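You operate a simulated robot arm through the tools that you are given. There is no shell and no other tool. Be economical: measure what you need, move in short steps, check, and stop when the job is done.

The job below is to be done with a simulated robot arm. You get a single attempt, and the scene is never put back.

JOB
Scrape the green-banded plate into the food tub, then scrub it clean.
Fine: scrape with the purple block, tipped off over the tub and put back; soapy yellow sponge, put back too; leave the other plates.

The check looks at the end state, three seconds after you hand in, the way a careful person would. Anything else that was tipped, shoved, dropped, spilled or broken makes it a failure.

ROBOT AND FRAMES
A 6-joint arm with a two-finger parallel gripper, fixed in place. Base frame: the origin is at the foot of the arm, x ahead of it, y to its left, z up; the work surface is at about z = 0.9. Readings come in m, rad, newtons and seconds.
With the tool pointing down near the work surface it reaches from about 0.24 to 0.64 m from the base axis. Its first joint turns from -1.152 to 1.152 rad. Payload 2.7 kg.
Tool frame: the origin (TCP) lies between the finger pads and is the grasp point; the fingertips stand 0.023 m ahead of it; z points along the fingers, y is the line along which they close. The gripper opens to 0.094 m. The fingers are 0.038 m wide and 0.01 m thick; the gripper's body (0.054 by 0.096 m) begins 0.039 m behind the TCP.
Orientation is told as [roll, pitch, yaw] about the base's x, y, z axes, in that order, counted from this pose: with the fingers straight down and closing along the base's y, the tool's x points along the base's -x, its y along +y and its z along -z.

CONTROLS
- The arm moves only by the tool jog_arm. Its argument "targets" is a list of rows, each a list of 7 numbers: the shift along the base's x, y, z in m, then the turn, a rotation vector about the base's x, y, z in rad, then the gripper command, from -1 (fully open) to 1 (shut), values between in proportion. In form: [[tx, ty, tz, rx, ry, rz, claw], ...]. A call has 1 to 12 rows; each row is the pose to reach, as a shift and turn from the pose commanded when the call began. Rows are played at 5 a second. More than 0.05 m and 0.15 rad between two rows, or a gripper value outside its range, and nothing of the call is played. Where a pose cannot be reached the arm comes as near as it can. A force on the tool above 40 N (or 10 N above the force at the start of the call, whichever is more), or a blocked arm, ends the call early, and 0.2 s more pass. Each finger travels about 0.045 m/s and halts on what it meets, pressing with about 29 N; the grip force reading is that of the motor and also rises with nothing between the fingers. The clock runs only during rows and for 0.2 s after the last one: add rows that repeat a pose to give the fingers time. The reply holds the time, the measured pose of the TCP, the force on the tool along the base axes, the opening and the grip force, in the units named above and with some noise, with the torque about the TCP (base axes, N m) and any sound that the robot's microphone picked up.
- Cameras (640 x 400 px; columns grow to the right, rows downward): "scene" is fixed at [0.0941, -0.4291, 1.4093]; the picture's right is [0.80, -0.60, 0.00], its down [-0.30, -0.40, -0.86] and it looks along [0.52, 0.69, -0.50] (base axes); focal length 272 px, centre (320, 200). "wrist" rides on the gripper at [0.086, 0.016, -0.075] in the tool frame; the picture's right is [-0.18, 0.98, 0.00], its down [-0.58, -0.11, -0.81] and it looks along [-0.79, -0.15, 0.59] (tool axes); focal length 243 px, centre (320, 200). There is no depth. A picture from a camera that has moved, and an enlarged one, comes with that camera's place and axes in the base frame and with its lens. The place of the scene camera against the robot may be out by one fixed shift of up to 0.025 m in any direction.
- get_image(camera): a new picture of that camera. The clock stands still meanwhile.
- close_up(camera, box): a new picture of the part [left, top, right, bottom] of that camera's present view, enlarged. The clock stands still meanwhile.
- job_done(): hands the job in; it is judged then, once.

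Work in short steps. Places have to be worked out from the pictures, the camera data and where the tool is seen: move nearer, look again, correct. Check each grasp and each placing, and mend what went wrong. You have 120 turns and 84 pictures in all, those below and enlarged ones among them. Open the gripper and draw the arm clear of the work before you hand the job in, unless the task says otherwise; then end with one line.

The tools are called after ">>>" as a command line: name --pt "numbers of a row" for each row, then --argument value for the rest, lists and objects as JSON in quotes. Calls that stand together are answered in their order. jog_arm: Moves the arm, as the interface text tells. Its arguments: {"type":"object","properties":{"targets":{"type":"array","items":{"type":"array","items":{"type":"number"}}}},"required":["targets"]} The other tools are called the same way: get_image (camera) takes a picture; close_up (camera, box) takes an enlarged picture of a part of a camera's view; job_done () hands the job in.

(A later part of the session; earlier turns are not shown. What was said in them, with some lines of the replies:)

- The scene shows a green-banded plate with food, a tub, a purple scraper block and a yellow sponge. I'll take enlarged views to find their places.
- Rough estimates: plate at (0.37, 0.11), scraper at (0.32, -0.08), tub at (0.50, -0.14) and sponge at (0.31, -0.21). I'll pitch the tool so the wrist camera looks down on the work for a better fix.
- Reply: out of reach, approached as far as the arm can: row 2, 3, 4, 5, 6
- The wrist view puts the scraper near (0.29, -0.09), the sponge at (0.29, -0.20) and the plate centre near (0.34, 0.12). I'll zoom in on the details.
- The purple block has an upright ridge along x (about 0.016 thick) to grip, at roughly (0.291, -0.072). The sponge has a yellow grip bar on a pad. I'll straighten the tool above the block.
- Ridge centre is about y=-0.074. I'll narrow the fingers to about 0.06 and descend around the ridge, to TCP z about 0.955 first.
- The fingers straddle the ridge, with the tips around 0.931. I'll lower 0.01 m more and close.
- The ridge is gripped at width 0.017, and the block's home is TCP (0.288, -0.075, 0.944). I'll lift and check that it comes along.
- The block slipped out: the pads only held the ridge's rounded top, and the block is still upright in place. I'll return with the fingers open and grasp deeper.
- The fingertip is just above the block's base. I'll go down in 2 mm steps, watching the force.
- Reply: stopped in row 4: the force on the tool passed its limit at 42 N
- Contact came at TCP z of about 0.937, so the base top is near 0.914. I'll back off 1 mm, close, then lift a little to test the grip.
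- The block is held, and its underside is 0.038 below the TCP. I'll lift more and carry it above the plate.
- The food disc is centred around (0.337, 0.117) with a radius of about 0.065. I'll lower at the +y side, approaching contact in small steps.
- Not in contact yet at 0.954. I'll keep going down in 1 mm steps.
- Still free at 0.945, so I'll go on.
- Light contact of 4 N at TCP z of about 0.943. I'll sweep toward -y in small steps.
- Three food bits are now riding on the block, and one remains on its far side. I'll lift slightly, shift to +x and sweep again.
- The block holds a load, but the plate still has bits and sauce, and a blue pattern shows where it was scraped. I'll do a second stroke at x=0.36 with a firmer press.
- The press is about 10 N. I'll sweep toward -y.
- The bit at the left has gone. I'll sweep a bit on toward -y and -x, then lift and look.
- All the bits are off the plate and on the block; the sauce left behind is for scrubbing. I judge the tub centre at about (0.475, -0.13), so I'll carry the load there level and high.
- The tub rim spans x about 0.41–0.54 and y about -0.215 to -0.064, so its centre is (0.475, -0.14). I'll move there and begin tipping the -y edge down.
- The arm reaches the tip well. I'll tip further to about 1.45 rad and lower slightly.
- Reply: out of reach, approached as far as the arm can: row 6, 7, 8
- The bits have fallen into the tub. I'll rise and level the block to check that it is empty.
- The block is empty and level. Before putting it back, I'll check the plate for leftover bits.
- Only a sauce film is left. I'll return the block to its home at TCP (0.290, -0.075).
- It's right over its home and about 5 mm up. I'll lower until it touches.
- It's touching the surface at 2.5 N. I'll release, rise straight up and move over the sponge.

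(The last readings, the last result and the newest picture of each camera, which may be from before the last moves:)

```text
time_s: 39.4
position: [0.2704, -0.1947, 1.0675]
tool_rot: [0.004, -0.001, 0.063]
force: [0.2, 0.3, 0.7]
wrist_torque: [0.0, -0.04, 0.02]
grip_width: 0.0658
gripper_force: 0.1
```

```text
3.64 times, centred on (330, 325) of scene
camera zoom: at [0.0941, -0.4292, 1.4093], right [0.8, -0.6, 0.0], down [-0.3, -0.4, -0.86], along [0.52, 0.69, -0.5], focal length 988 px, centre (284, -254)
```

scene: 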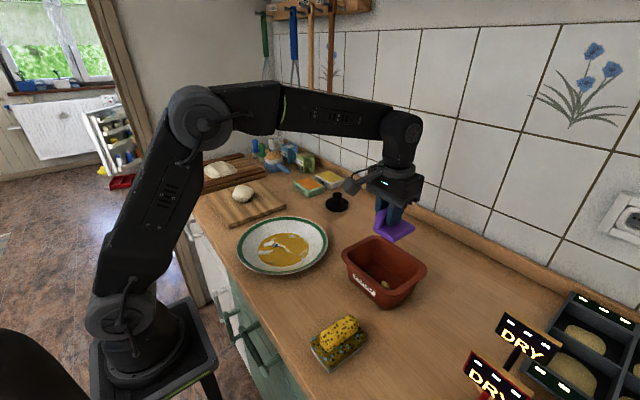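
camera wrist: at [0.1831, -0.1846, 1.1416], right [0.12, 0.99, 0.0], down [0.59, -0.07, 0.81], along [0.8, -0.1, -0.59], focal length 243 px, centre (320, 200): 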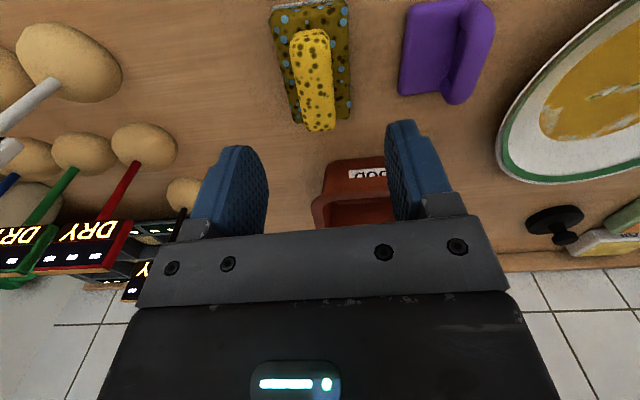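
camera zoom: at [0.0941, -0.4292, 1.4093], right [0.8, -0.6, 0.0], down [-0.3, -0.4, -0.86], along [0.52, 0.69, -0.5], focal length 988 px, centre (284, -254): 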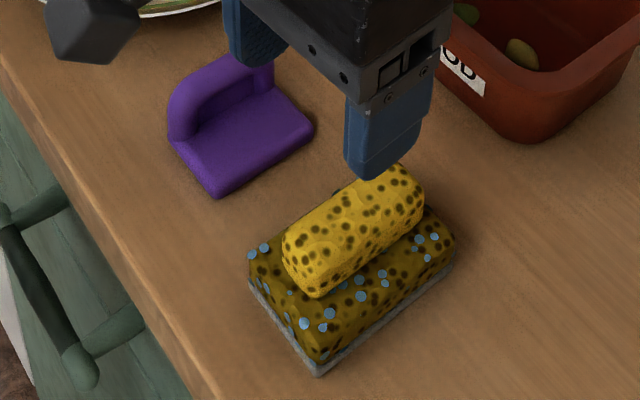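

The block is back home within millimetres. The sponge computes to a centre of (0.287, -0.200) and yaw of about 0, so I'll align and descend around the bar.

>>> jog_arm --pt "0.01 -0.003 -0.02 0 0 -0.03 -0.4" --pt "0.017 -0.005 -0.05 0 0 -0.062 -0.4" --pt "0.017 -0.005 -0.08 0 0 -0.062 -0.4" --pt "0.017 -0.005 -0.1 0 0 -0.062 -0.4" --pt "0.017 -0.005 -0.1 0 0 -0.062 -0.4"

>>> get_image --camera "wrist"

>>> close_up --camera "scene" --box '[270, 270, 390, 380]'

```text
time_s: 40.6
position: [0.2874, -0.1977, 0.9685]
tool_rot: [0.004, 0.0, 0.0]
force: [-0.3, 0.2, 1.0]
wrist_torque: [0.01, 0.02, 0.01]
grip_width: 0.0658
gripper_force: 0.0
```

```text
44 pictures are left
camera wrist: at [0.2005, -0.1829, 1.0417], right [0.18, 0.98, 0.0], down [0.58, -0.11, 0.81], along [0.79, -0.15, -0.59], focal length 243 px, centre (320, 200)
```

wrist: 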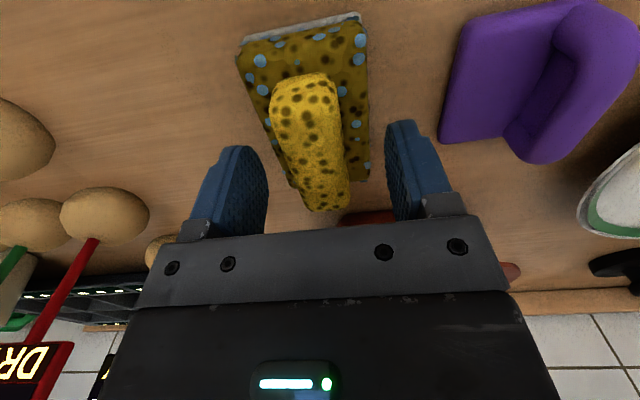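

```text
3.64 times, centred on (330, 325) of scene
camera zoom: at [0.0941, -0.4291, 1.4093], right [0.8, -0.6, 0.0], down [-0.3, -0.4, -0.86], along [0.52, 0.69, -0.5], focal length 988 px, centre (284, -254)
```

zoom: 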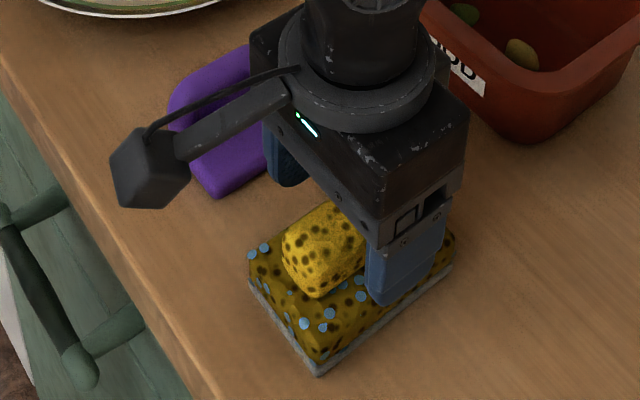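

Well aligned with the bar. I'll lower in small steps, watching for contact with the pad.

>>> jog_arm --pt "0 -0.001 -0.003 0 0 0 -0.4" --pt "0 -0.001 -0.006 0 0 0 -0.4" --pt "0 -0.001 -0.008 0 0 0 -0.4" --pt "0 -0.001 -0.008 0 0 0 -0.4"

>>> close_up --camera "scene" --box '[270, 270, 390, 380]'

```text
time_s: 41.6
position: [0.2876, -0.1995, 0.9594]
tool_rot: [0.004, -0.001, 0.001]
force: [0.4, 0.3, 0.1]
wrist_torque: [-0.01, 0.0, -0.01]
grip_width: 0.0659
gripper_force: 0.1
```

```text
3.64 times, centred on (330, 325) of scene
camera zoom: at [0.0941, -0.4291, 1.4093], right [0.8, -0.6, 0.0], down [-0.3, -0.4, -0.86], along [0.52, 0.69, -0.5], focal length 988 px, centre (284, -254)
```

zoom: 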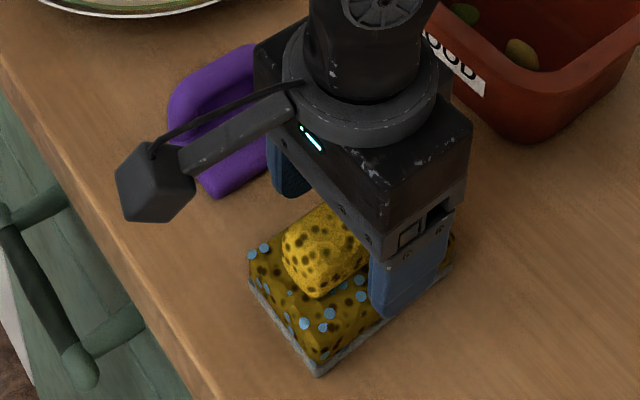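

At this opening the fingers would pass outside the pad. I'll rise a little, narrow to about 0.045, then probe down over the pad.

>>> jog_arm --pt "0 0 0.006 0 0 0 -0.2" --pt "0 0 0.006 0 0 0 0.03" --pt "0 0 0.006 0 0 0 0.03" --pt "0 0 0.002 0 0 0 0.03" --pt "0 0 0.0 0 0 0 0.03" --pt "0 0 -0.002 0 0 0 0.03" --pt "0 0 -0.002 0 0 0 0.03"

>>> get_image --camera "wrist"

```text
time_s: 43.2
position: [0.2875, -0.1997, 0.9581]
tool_rot: [0.003, -0.002, -0.001]
force: [0.3, 0.0, 0.2]
wrist_torque: [0.0, 0.0, 0.02]
grip_width: 0.0456
gripper_force: 0.1
```

```text
41 pictures are left
camera wrist: at [0.2016, -0.1851, 1.0318], right [0.18, 0.98, 0.0], down [0.58, -0.11, 0.81], along [0.79, -0.15, -0.59], focal length 243 px, centre (320, 200)
```

wrist: 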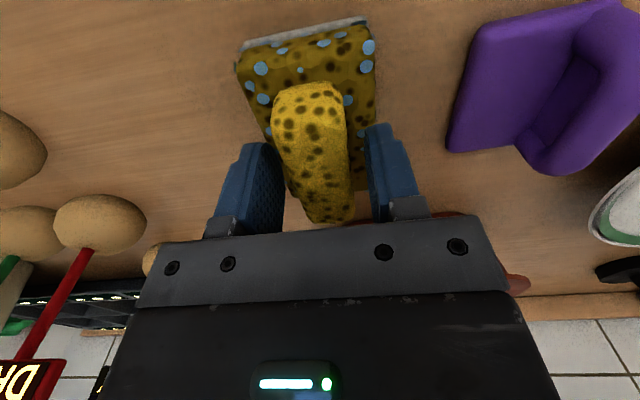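

>>> jog_arm --pt "0 0 -0.002 0 0 0 0.03" --pt "0 0 -0.004 0 0 0 0.03" --pt "0 0 -0.005 0 0 0 0.03" --pt "0 0 -0.005 0 0 0 0.03"

>>> close_up --camera "scene" --box '[270, 270, 390, 380]'

```text
time_s: 44.2
position: [0.2874, -0.2007, 0.9535]
tool_rot: [0.004, -0.002, 0.001]
force: [-0.2, -0.5, 0.3]
wrist_torque: [0.0, 0.03, -0.03]
grip_width: 0.0457
gripper_force: 0.0
```

```text
3.64 times, centred on (330, 325) of scene
camera zoom: at [0.0941, -0.4291, 1.4093], right [0.8, -0.6, 0.0], down [-0.3, -0.4, -0.86], along [0.52, 0.69, -0.5], focal length 988 px, centre (284, -254)
```

zoom: 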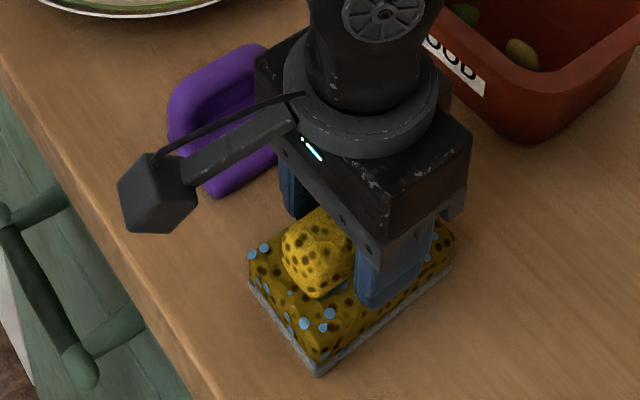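

No contact yet with the tips at about 0.930. I'll keep lowering gently.

>>> jog_arm --pt "0 0 -0.0015 0 0 0 0.03" --pt "0 0 -0.003 0 0 0 0.03" --pt "0 0 -0.003 0 0 0 0.03"

```text
time_s: 44.9
position: [0.29, -0.2006, 0.9528]
tool_rot: [0.002, -0.004, -0.001]
force: [-0.5, 1.4, 7.6]
wrist_torque: [-0.02, 0.15, 0.02]
grip_width: 0.0454
gripper_force: 0.1
stopped in row 3: the force on the tool passed its limit at 42 N (the readings are from after the stop); the commanded pose is now the measured one
```

The pad top is at about 0.9295. I'll back off 1 mm, close on the bar and lift a bit.

>>> jog_arm --pt "-0.002 0 0.0012 0 0.003 0 0.03" --pt "-0.002 0 0.0012 0 0.003 0 0.4" --pt "-0.002 0 0.0012 0 0.003 0 1" --pt "-0.002 0 0.0012 0 0.003 0 1" --pt "-0.002 0 0.0012 0 0.003 0 1"

>>> jog_arm --pt "0 0 0.005 0 0 0 1" --pt "0 0 0.01 0 0 0 1" --pt "0 0 0.02 0 0 0 1" --pt "0 0 0.03 0 0 0 1"

>>> get_image --camera "wrist"

>>> close_up --camera "scene" --box '[270, 270, 390, 380]'

```text
time_s: 46.1
position: [0.2865, -0.2012, 0.9547]
tool_rot: [0.002, 0.002, -0.001]
force: [0.1, -0.9, 0.0]
wrist_torque: [0.01, 0.02, 0.02]
grip_width: 0.0294
gripper_force: 29.1
```

```text
time_s: 47.1
position: [0.2869, -0.2004, 0.9843]
tool_rot: [0.002, 0.002, 0.001]
force: [-0.2, -0.5, -0.6]
wrist_torque: [-0.01, 0.02, 0.0]
grip_width: 0.0295
gripper_force: 28.5
```

```text
39 pictures are left
camera wrist: at [0.2012, -0.1854, 1.0577], right [0.18, 0.98, 0.0], down [0.58, -0.11, 0.81], along [0.79, -0.15, -0.59], focal length 243 px, centre (320, 200)
```

wrist: 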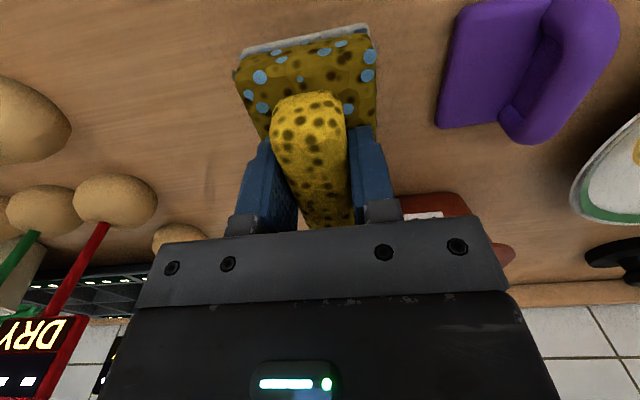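

```text
3.64 times, centred on (330, 325) of scene
camera zoom: at [0.0941, -0.4291, 1.4093], right [0.8, -0.6, 0.0], down [-0.3, -0.4, -0.86], along [0.52, 0.69, -0.5], focal length 988 px, centre (284, -254)
```

zoom: 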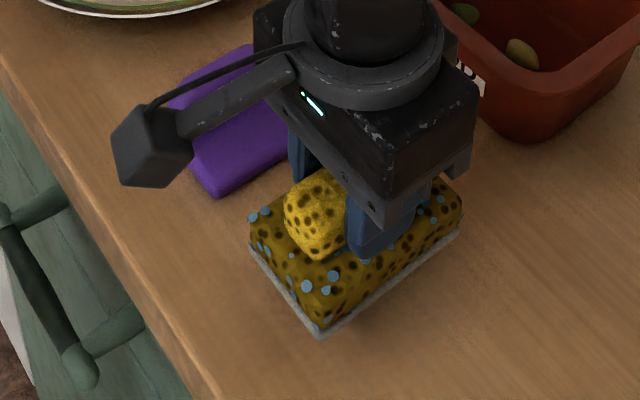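

The whole sponge is lifted; its home is TCP (0.2865, -0.2012, 0.954) and its underside is 0.054 below. I'll carry it over the plate centre.

>>> jog_arm --pt "0 0 0.04 0 0 0 1" --pt "0 0.03 0.07 0 0 0 1" --pt "0.01 0.07 0.08 0 0 0 1" --pt "0.02 0.12 0.08 0 0 0 1" --pt "0.03 0.17 0.08 0 0 0 1" --pt "0.04 0.22 0.08 0 0 0 1" --pt "0.05 0.26 0.08 0 0 0 1" --pt "0.051 0.3 0.06 0 0 0 1" --pt "0.051 0.318 0.03 0 0 0 1" --pt "0.051 0.318 -0.005 0 0 0 1" --pt "0.051 0.318 -0.02 0 0 0 1" --pt "0.051 0.318 -0.02 0 0 0 1"

>>> close_up --camera "scene" --box '[230, 200, 350, 290]'

```text
refused: row 4 steps farther than a row can; nothing moved
```

```text
4.44 times, centred on (290, 245) of scene
camera zoom: at [0.0941, -0.4291, 1.4093], right [0.8, -0.6, 0.0], down [-0.3, -0.4, -0.86], along [0.52, 0.69, -0.5], focal length 1208 px, centre (453, 0)
```

zoom: 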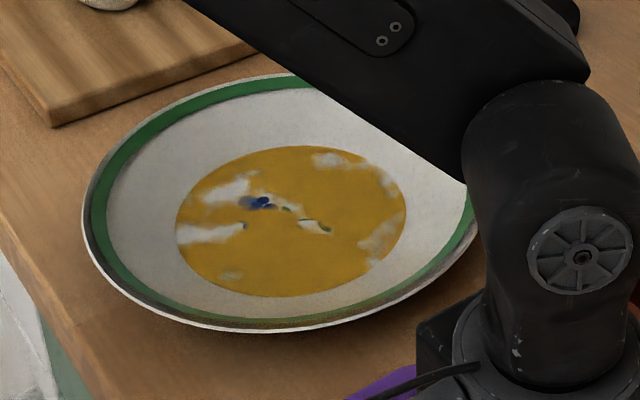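

One row's step was too long, so the call was refused. I'll use shorter steps.

>>> jog_arm --pt "0 0 0.04 0 0 0 1" --pt "0 0.03 0.07 0 0 0 1" --pt "0.01 0.07 0.08 0 0 0 1" --pt "0.015 0.115 0.08 0 0 0 1" --pt "0.025 0.16 0.08 0 0 0 1" --pt "0.035 0.205 0.08 0 0 0 1" --pt "0.045 0.25 0.08 0 0 0 1" --pt "0.051 0.29 0.065 0 0 0 1" --pt "0.051 0.318 0.03 0 0 0 1" --pt "0.051 0.318 0.0 0 0 0 1" --pt "0.051 0.318 -0.017 0 0 0 1" --pt "0.051 0.318 -0.017 0 0 0 1"

>>> close_up --camera "scene" --box '[230, 200, 350, 290]'

```text
time_s: 49.7
position: [0.3379, 0.1166, 0.9645]
tool_rot: [0.0, 0.0, -0.002]
force: [0.0, -0.2, -0.9]
wrist_torque: [0.01, 0.02, 0.01]
grip_width: 0.0294
gripper_force: 28.9
```

```text
4.44 times, centred on (290, 245) of scene
camera zoom: at [0.0941, -0.4291, 1.4093], right [0.8, -0.6, 0.0], down [-0.3, -0.4, -0.86], along [0.52, 0.69, -0.5], focal length 1208 px, centre (453, 0)
```

zoom: 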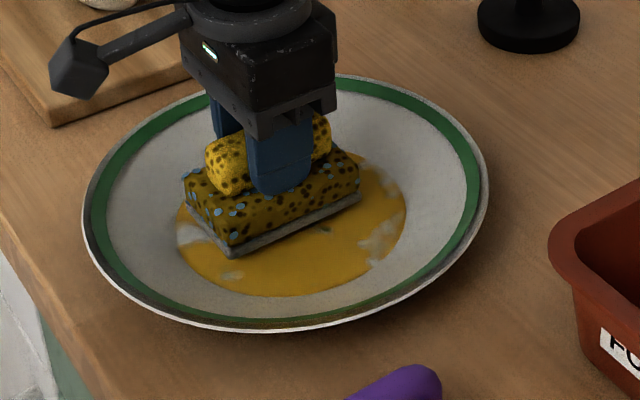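

About 5 mm above the floor now. I'll lower gently to contact.

>>> jog_arm --pt "0.003 -0.004 -0.002 0 0 0 1" --pt "0.003 -0.004 -0.004 0 0 0 1" --pt "0.003 -0.004 -0.004 0 0 0 1"

```text
time_s: 50.5
position: [0.3395, 0.1121, 0.9616]
tool_rot: [0.001, -0.001, -0.001]
force: [0.2, 1.1, -0.1]
wrist_torque: [0.04, 0.01, -0.02]
grip_width: 0.0291
gripper_force: 29.1
```

>>> jog_arm --pt "0 0 -0.001 0 0 0 1" --pt "0 0 -0.002 0 0 0 1" --pt "0 0 -0.002 0 0 0 1"

```text
time_s: 51.3
position: [0.3409, 0.112, 0.9608]
tool_rot: [0.003, 0.0, 0.001]
force: [0.0, -0.2, 0.4]
wrist_torque: [0.0, -0.02, -0.02]
grip_width: 0.0294
gripper_force: 28.9
```

>>> jog_arm --pt "0 0 -0.001 0 0 0 1" --pt "0 0 -0.0015 0 0 0 1" --pt "0 0 -0.0015 0 0 0 1"

```text
time_s: 52.1
position: [0.3415, 0.1118, 0.959]
tool_rot: [0.002, 0.0, 0.0]
force: [-1.8, 1.0, 6.8]
wrist_torque: [-0.1, 0.25, -0.01]
grip_width: 0.0295
gripper_force: 28.7
```

About 7 N of contact. I'll do a short scrub and look at the effect.

>>> jog_arm --pt "0 0.01 0 0 0 0 1" --pt "0 0.02 0 0 0 0 1" --pt "0 0.01 0 0 0 0 1" --pt "0 0.0 0 0 0 0 1" --pt "0 -0.01 0 0 0 0 1" --pt "0 -0.02 0 0 0 0 1" --pt "0 -0.01 0 0 0 0 1" --pt "0 0 0 0 0 0 1"

>>> close_up --camera "scene" --box '[230, 200, 350, 290]'

```text
time_s: 53.9
position: [0.3403, 0.1126, 0.9591]
tool_rot: [0.003, 0.0, -0.001]
force: [1.3, -1.5, 3.6]
wrist_torque: [-0.13, -0.1, -0.03]
grip_width: 0.0293
gripper_force: 29.0
```

```text
4.44 times, centred on (290, 245) of scene
camera zoom: at [0.094, -0.4292, 1.4093], right [0.8, -0.6, 0.0], down [-0.3, -0.4, -0.86], along [0.52, 0.69, -0.5], focal length 1208 px, centre (453, 0)
```

zoom: 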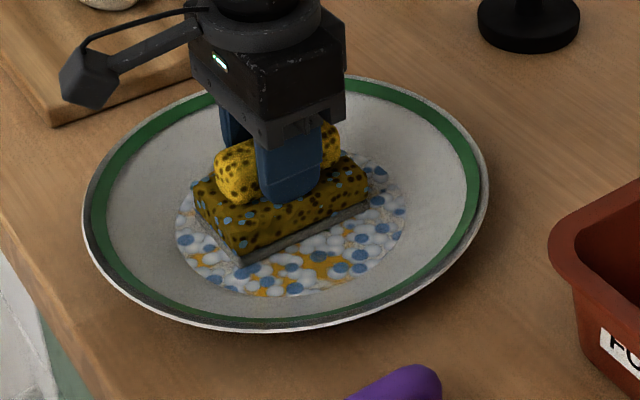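

Foam is spreading and the sauce is going. I'll keep scrubbing over a wider pattern.

>>> jog_arm --pt "0.01 -0.01 0 0 0 0 1" --pt "0.01 -0.02 0 0 0 0 1" --pt "0.01 -0.028 0 0 0 0 1" --pt "0.0 -0.028 0 0 0 0 1" --pt "-0.01 -0.02 0 0 0 0 1" --pt "-0.01 -0.01 0 0 0 0 1" --pt "-0.01 0.0 0 0 0 0 1" --pt "-0.01 0.01 0 0 0 0 1" --pt "-0.01 0.02 0 0 0 0 1" --pt "0.0 0.028 0 0 0 0 1" --pt "0.01 0.02 0 0 0 0 1" --pt "0.01 0.01 0 0 0 0 1"

>>> close_up --camera "scene" --box '[230, 200, 350, 290]'

```text
time_s: 56.5
position: [0.352, 0.1225, 0.9589]
tool_rot: [0.002, -0.002, 0.0]
force: [0.7, 3.2, 9.1]
wrist_torque: [-0.01, 0.28, -0.12]
grip_width: 0.0293
gripper_force: 28.9
```

```text
4.44 times, centred on (290, 245) of scene
camera zoom: at [0.094, -0.4291, 1.4093], right [0.8, -0.6, 0.0], down [-0.3, -0.4, -0.86], along [0.52, 0.69, -0.5], focal length 1208 px, centre (453, 0)
```

zoom: 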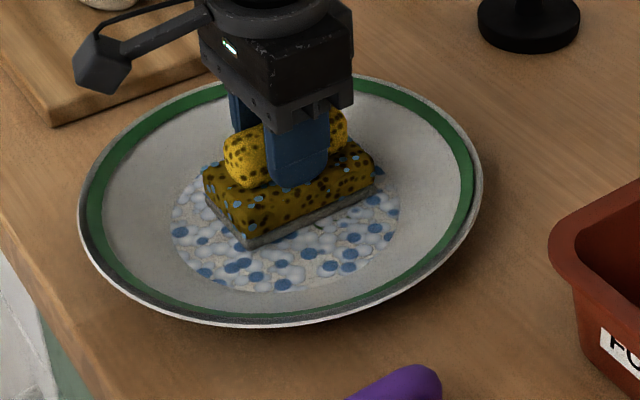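

The orange is gone and only suds show; the plate moved a few mm. One more gentle round, then I'll lift and look.

>>> jog_arm --pt "-0.005 -0.01 0 0 0 0 1" --pt "-0.01 -0.02 0 0 0 0 1" --pt "-0.012 -0.03 0 0 0 0 1" --pt "-0.018 -0.02 0 0 0 0 1" --pt "-0.018 -0.01 0 0 0 0 1" --pt "-0.018 0.0 0 0 0 0 1" --pt "-0.01 0.005 0 0 0 0 1" --pt "-0.005 -0.005 0 0 0 0 1" --pt "-0.01 -0.01 0.01 0 0 0 1" --pt "-0.01 -0.01 0.04 0 0 0 1" --pt "-0.01 -0.01 0.08 0 0 0 1" --pt "-0.01 -0.03 0.11 0 0 0 1"

>>> close_up --camera "scene" --box '[230, 200, 350, 290]'

```text
time_s: 59.1
position: [0.3421, 0.0919, 1.0686]
tool_rot: [0.002, 0.001, 0.002]
force: [0.9, -0.1, -0.7]
wrist_torque: [-0.01, 0.06, -0.01]
grip_width: 0.0295
gripper_force: 29.5
```

```text
4.44 times, centred on (290, 245) of scene
camera zoom: at [0.0941, -0.4291, 1.4093], right [0.8, -0.6, 0.0], down [-0.3, -0.4, -0.86], along [0.52, 0.69, -0.5], focal length 1208 px, centre (453, 0)
```

zoom: 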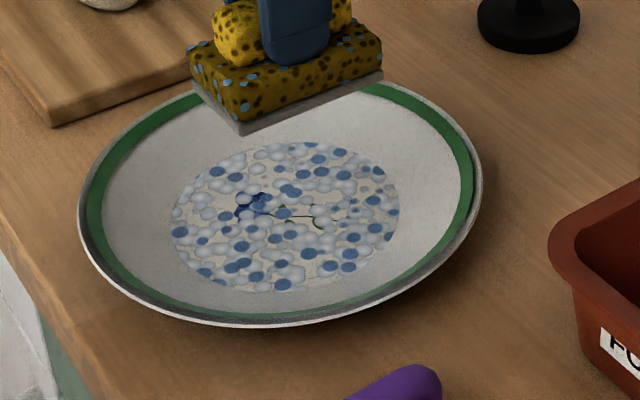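

The pattern shows through the suds. I'll zoom in to see whether any film is left.

>>> close_up --camera "scene" --box '[258, 222, 310, 258]'

>>> get_image --camera "scene"

```text
11.11 times, centred on (284, 240) of scene
camera zoom: at [0.0941, -0.4291, 1.4093], right [0.8, -0.6, 0.0], down [-0.3, -0.4, -0.86], along [0.52, 0.69, -0.5], focal length 3020 px, centre (720, -244)
```

zoom: 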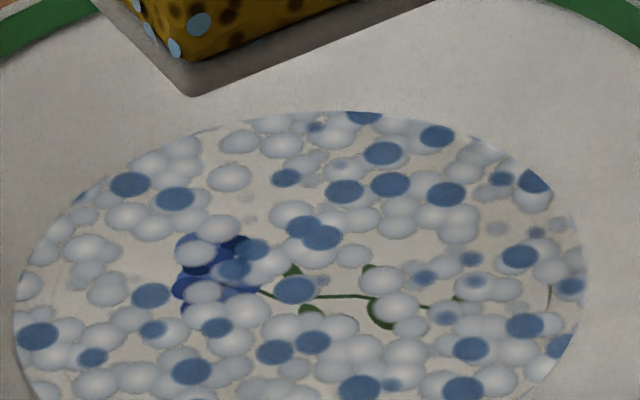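

```text
31 pictures are left
```

scene: 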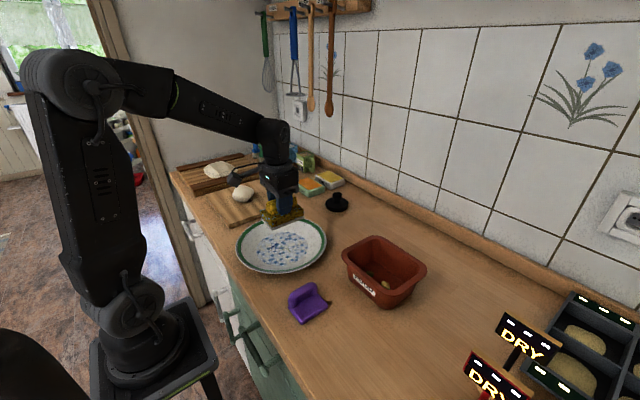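

Clean underneath: only suds and the plate's own flower pattern remain. I'll take the sponge back to its home at (0.2865, -0.2012).

>>> jog_arm --pt "-0.005 -0.03 0.0 0 0 0 1" --pt "-0.01 -0.07 0.0 0 0 0 1" --pt "-0.018 -0.11 0.0 0 0 0 1" --pt "-0.026 -0.15 0.0 0 0 0 1" --pt "-0.034 -0.19 0.0 0 0 0 1" --pt "-0.042 -0.23 0.0 0 0 0 1" --pt "-0.05 -0.27 0.0 0 0 0 1" --pt "-0.0555 -0.293 -0.02 0 0 0 1" --pt "-0.0555 -0.293 -0.06 0 0 0 1" --pt "-0.0555 -0.293 -0.095 0 0 0 1" --pt "-0.0555 -0.293 -0.105 0 0 0 1" --pt "-0.0555 -0.293 -0.105 0 0 0 1"

>>> get_image --camera "wrist"

```text
time_s: 61.7
position: [0.2848, -0.1997, 0.9634]
tool_rot: [0.002, -0.001, -0.001]
force: [0.5, 0.5, -0.1]
wrist_torque: [0.0, 0.02, -0.01]
grip_width: 0.0295
gripper_force: 28.8
```

```text
30 pictures are left
camera wrist: at [0.1979, -0.1842, 1.0372], right [0.18, 0.98, 0.0], down [0.58, -0.11, 0.81], along [0.79, -0.15, -0.59], focal length 243 px, centre (320, 200)
```

wrist: 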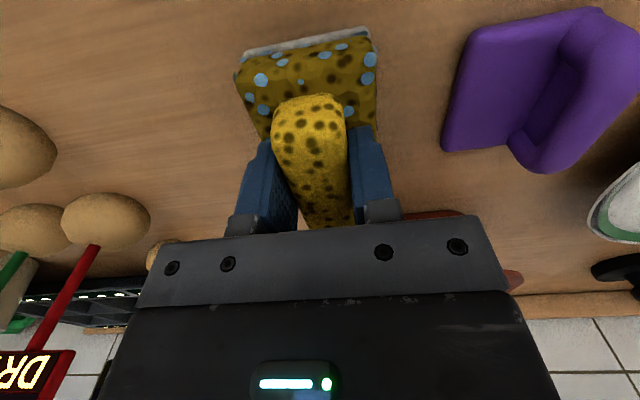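

Over home, about 9 mm up. I'll lower to touch.

>>> jog_arm --pt "0.001 -0.0005 -0.003 0 0 0 1" --pt "0.0015 -0.001 -0.006 0 0 0 1" --pt "0.0015 -0.001 -0.008 0 0 0 1" --pt "0.0015 -0.001 -0.008 0 0 0 1"

```text
time_s: 62.7
position: [0.286, -0.2007, 0.9555]
tool_rot: [0.001, -0.001, 0.001]
force: [-0.6, 0.0, -0.6]
wrist_torque: [0.04, -0.02, 0.03]
grip_width: 0.0295
gripper_force: 29.0
```

>>> jog_arm --pt "0 0 -0.001 0 0 0 1" --pt "0 0 -0.002 0 0 0 1" --pt "0 0 -0.002 0 0 0 1"

```text
time_s: 63.5
position: [0.286, -0.2014, 0.9537]
tool_rot: [0.003, 0.0, 0.001]
force: [-0.1, 0.0, -0.3]
wrist_torque: [0.01, 0.03, -0.04]
grip_width: 0.0295
gripper_force: 28.8
```

>>> jog_arm --pt "0 0 -0.001 0 0 0 1" --pt "0 0 -0.001 0 0 0 1"

```text
time_s: 64.1
position: [0.2862, -0.2019, 0.953]
tool_rot: [0.0, -0.001, 0.0]
force: [-0.6, -0.2, 2.9]
wrist_torque: [-0.09, 0.0, -0.02]
grip_width: 0.0292
gripper_force: 29.2
```

Touching at 2.9 N. I'll open moderately, rise straight up and draw the arm clear.

>>> jog_arm --pt "0 0 0 0 0 0 0.2" --pt "0 0 0 0 0 0 0.0" --pt "0 0 0 0 0 0 0.0" --pt "0 0 0 0 0 0 0.0" --pt "0 0 0.03 0 0 0 0.0" --pt "0 0 0.07 0 0 0 -0.2" --pt "0 0 0.11 0 0 0 -0.6" --pt "0 0.03 0.15 0 0 0 -1" --pt "0.02 0.06 0.19 0 0 0 -1" --pt "0.03 0.09 0.22 0 0 0 -1" --pt "0.04 0.12 0.25 0 0 0 -1" --pt "0.04 0.15 0.28 0 0 0 -1"

>>> get_image --camera "scene"

>>> close_up --camera "scene" --box '[220, 200, 440, 380]'

>>> get_image --camera "wrist"

```text
refused: row 9 steps farther than a row can; nothing moved
```

```text
29 pictures are left
```

scene: 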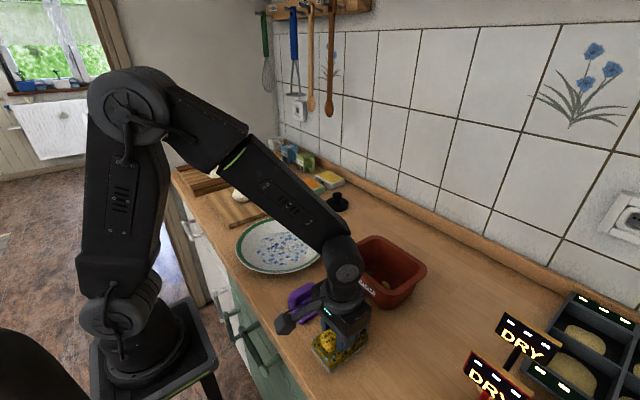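

```text
2.22 times, centred on (330, 290) of scene
camera zoom: at [0.094, -0.4291, 1.4093], right [0.8, -0.6, 0.0], down [-0.3, -0.4, -0.86], along [0.52, 0.69, -0.5], focal length 604 px, centre (298, 0)
```

zoom: 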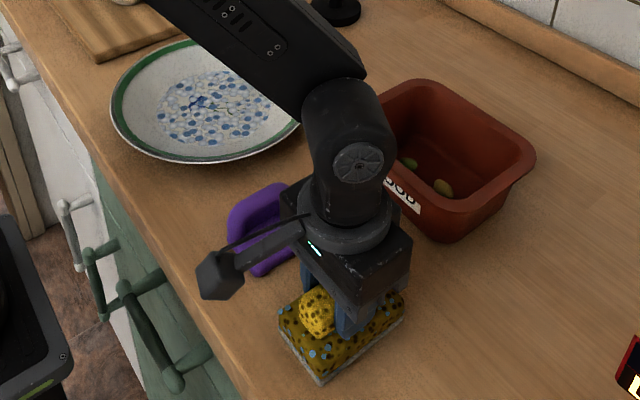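

```text
27 pictures are left
camera wrist: at [0.2004, -0.1862, 1.0268], right [0.18, 0.98, 0.0], down [0.58, -0.11, 0.81], along [0.79, -0.15, -0.59], focal length 243 px, centre (320, 200)
```

wrist: 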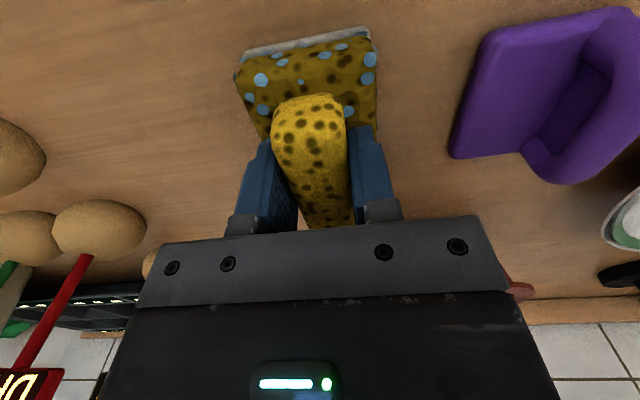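

That call was refused for a long step, so I'll release and retreat with shorter steps.

>>> jog_arm --pt "0 0 0 0 0 0 0.2" --pt "0 0 0 0 0 0 0.0" --pt "0 0 0 0 0 0 0.0" --pt "0 0 0 0 0 0 0.0" --pt "0 0 0.03 0 0 0 0.0" --pt "0 0 0.07 0 0 0 -0.2" --pt "0 0 0.11 0 0 0 -0.6" --pt "0 0.02 0.14 0 0 0 -1" --pt "0.01 0.05 0.17 0 0 0 -1" --pt "0.02 0.08 0.2 0 0 0 -1" --pt "0.03 0.11 0.23 0 0 0 -1" --pt "0.04 0.14 0.26 0 0 0 -1"

>>> get_image --camera "scene"

>>> close_up --camera "scene" --box '[220, 200, 440, 380]'

>>> get_image --camera "wrist"

```text
time_s: 66.7
position: [0.3265, -0.0607, 1.2118]
tool_rot: [0.002, 0.003, 0.0]
force: [0.3, -0.3, 0.3]
wrist_torque: [0.02, -0.03, 0.0]
grip_width: 0.094
gripper_force: 0.0
```

```text
26 pictures are left
```

scene: 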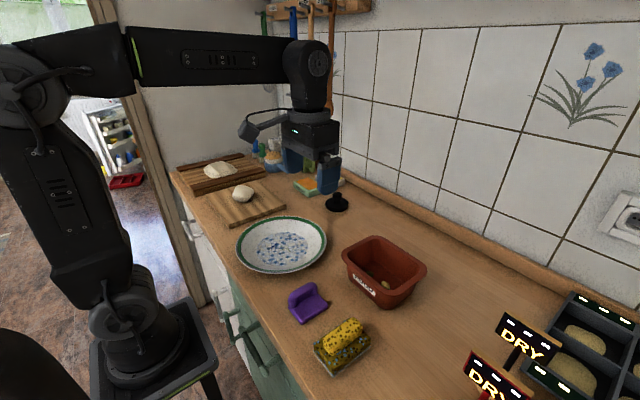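

```text
2.22 times, centred on (330, 290) of scene
camera zoom: at [0.0941, -0.4291, 1.4093], right [0.8, -0.6, 0.0], down [-0.3, -0.4, -0.86], along [0.52, 0.69, -0.5], focal length 604 px, centre (298, 0)
```

zoom: 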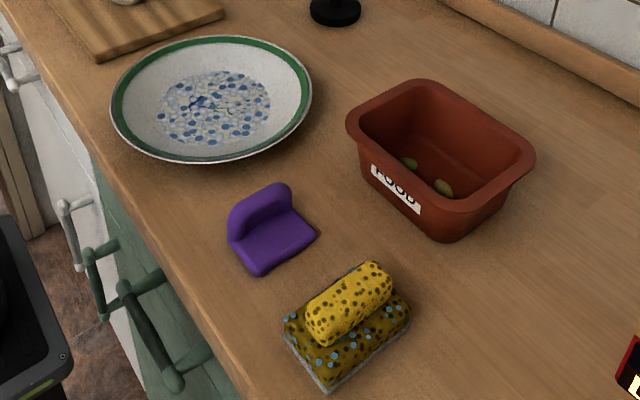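

```text
24 pictures are left
camera wrist: at [0.2399, -0.0464, 1.286], right [0.18, 0.98, 0.0], down [0.58, -0.11, 0.81], along [0.79, -0.15, -0.59], focal length 243 px, centre (320, 200)
```

wrist: 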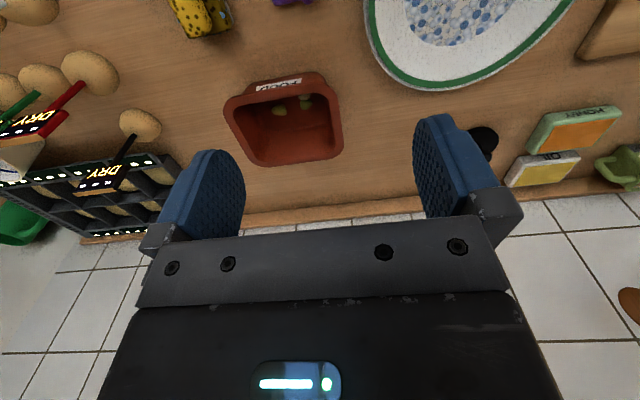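

Everything stands in place, with the sponge and block within about 1 cm of where they started. I'll check the tub contents and look for spills.

>>> close_up --camera "wrist" --box '[215, 60, 355, 170]'

>>> close_up --camera "scene" --box '[320, 180, 460, 310]'

```text
3.64 times, centred on (285, 115) of wrist
camera zoom: at [0.2399, -0.0464, 1.286], right [0.18, 0.98, 0.0], down [0.58, -0.11, 0.81], along [0.79, -0.15, -0.59], focal length 882 px, centre (447, 509)
```

zoom: 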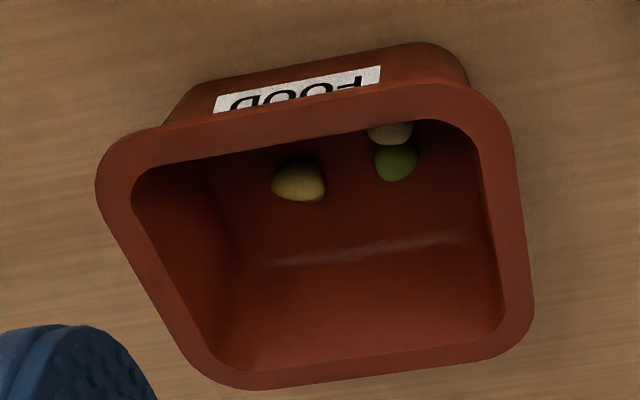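

```text
3.08 times, centred on (390, 245) of scene
camera zoom: at [0.0941, -0.4291, 1.4093], right [0.8, -0.6, 0.0], down [-0.3, -0.4, -0.86], along [0.52, 0.69, -0.5], focal length 836 px, centre (105, 62)
```

zoom: 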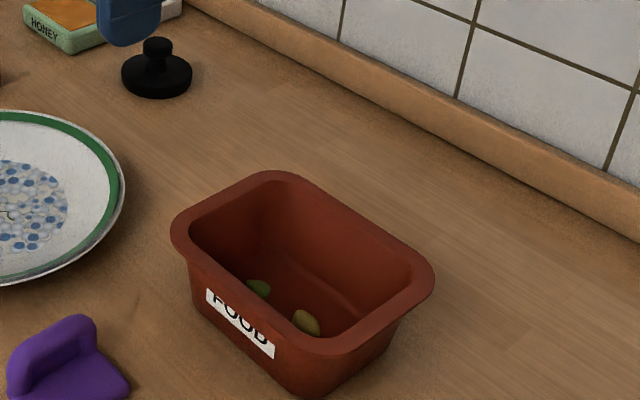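

All three bits lie in the tub, the plate is scrubbed, both tools are back, nothing is spilled, and the arm is clear with the gripper open. I'm handing in.

>>> job_done

```text
The job is handed in.
```

I scraped the green-banded plate into the food tub and scrubbed it until only suds were left. The purple block and the sponge are back within about 1 cm of where they started, and the plate itself moved a few millimetres.
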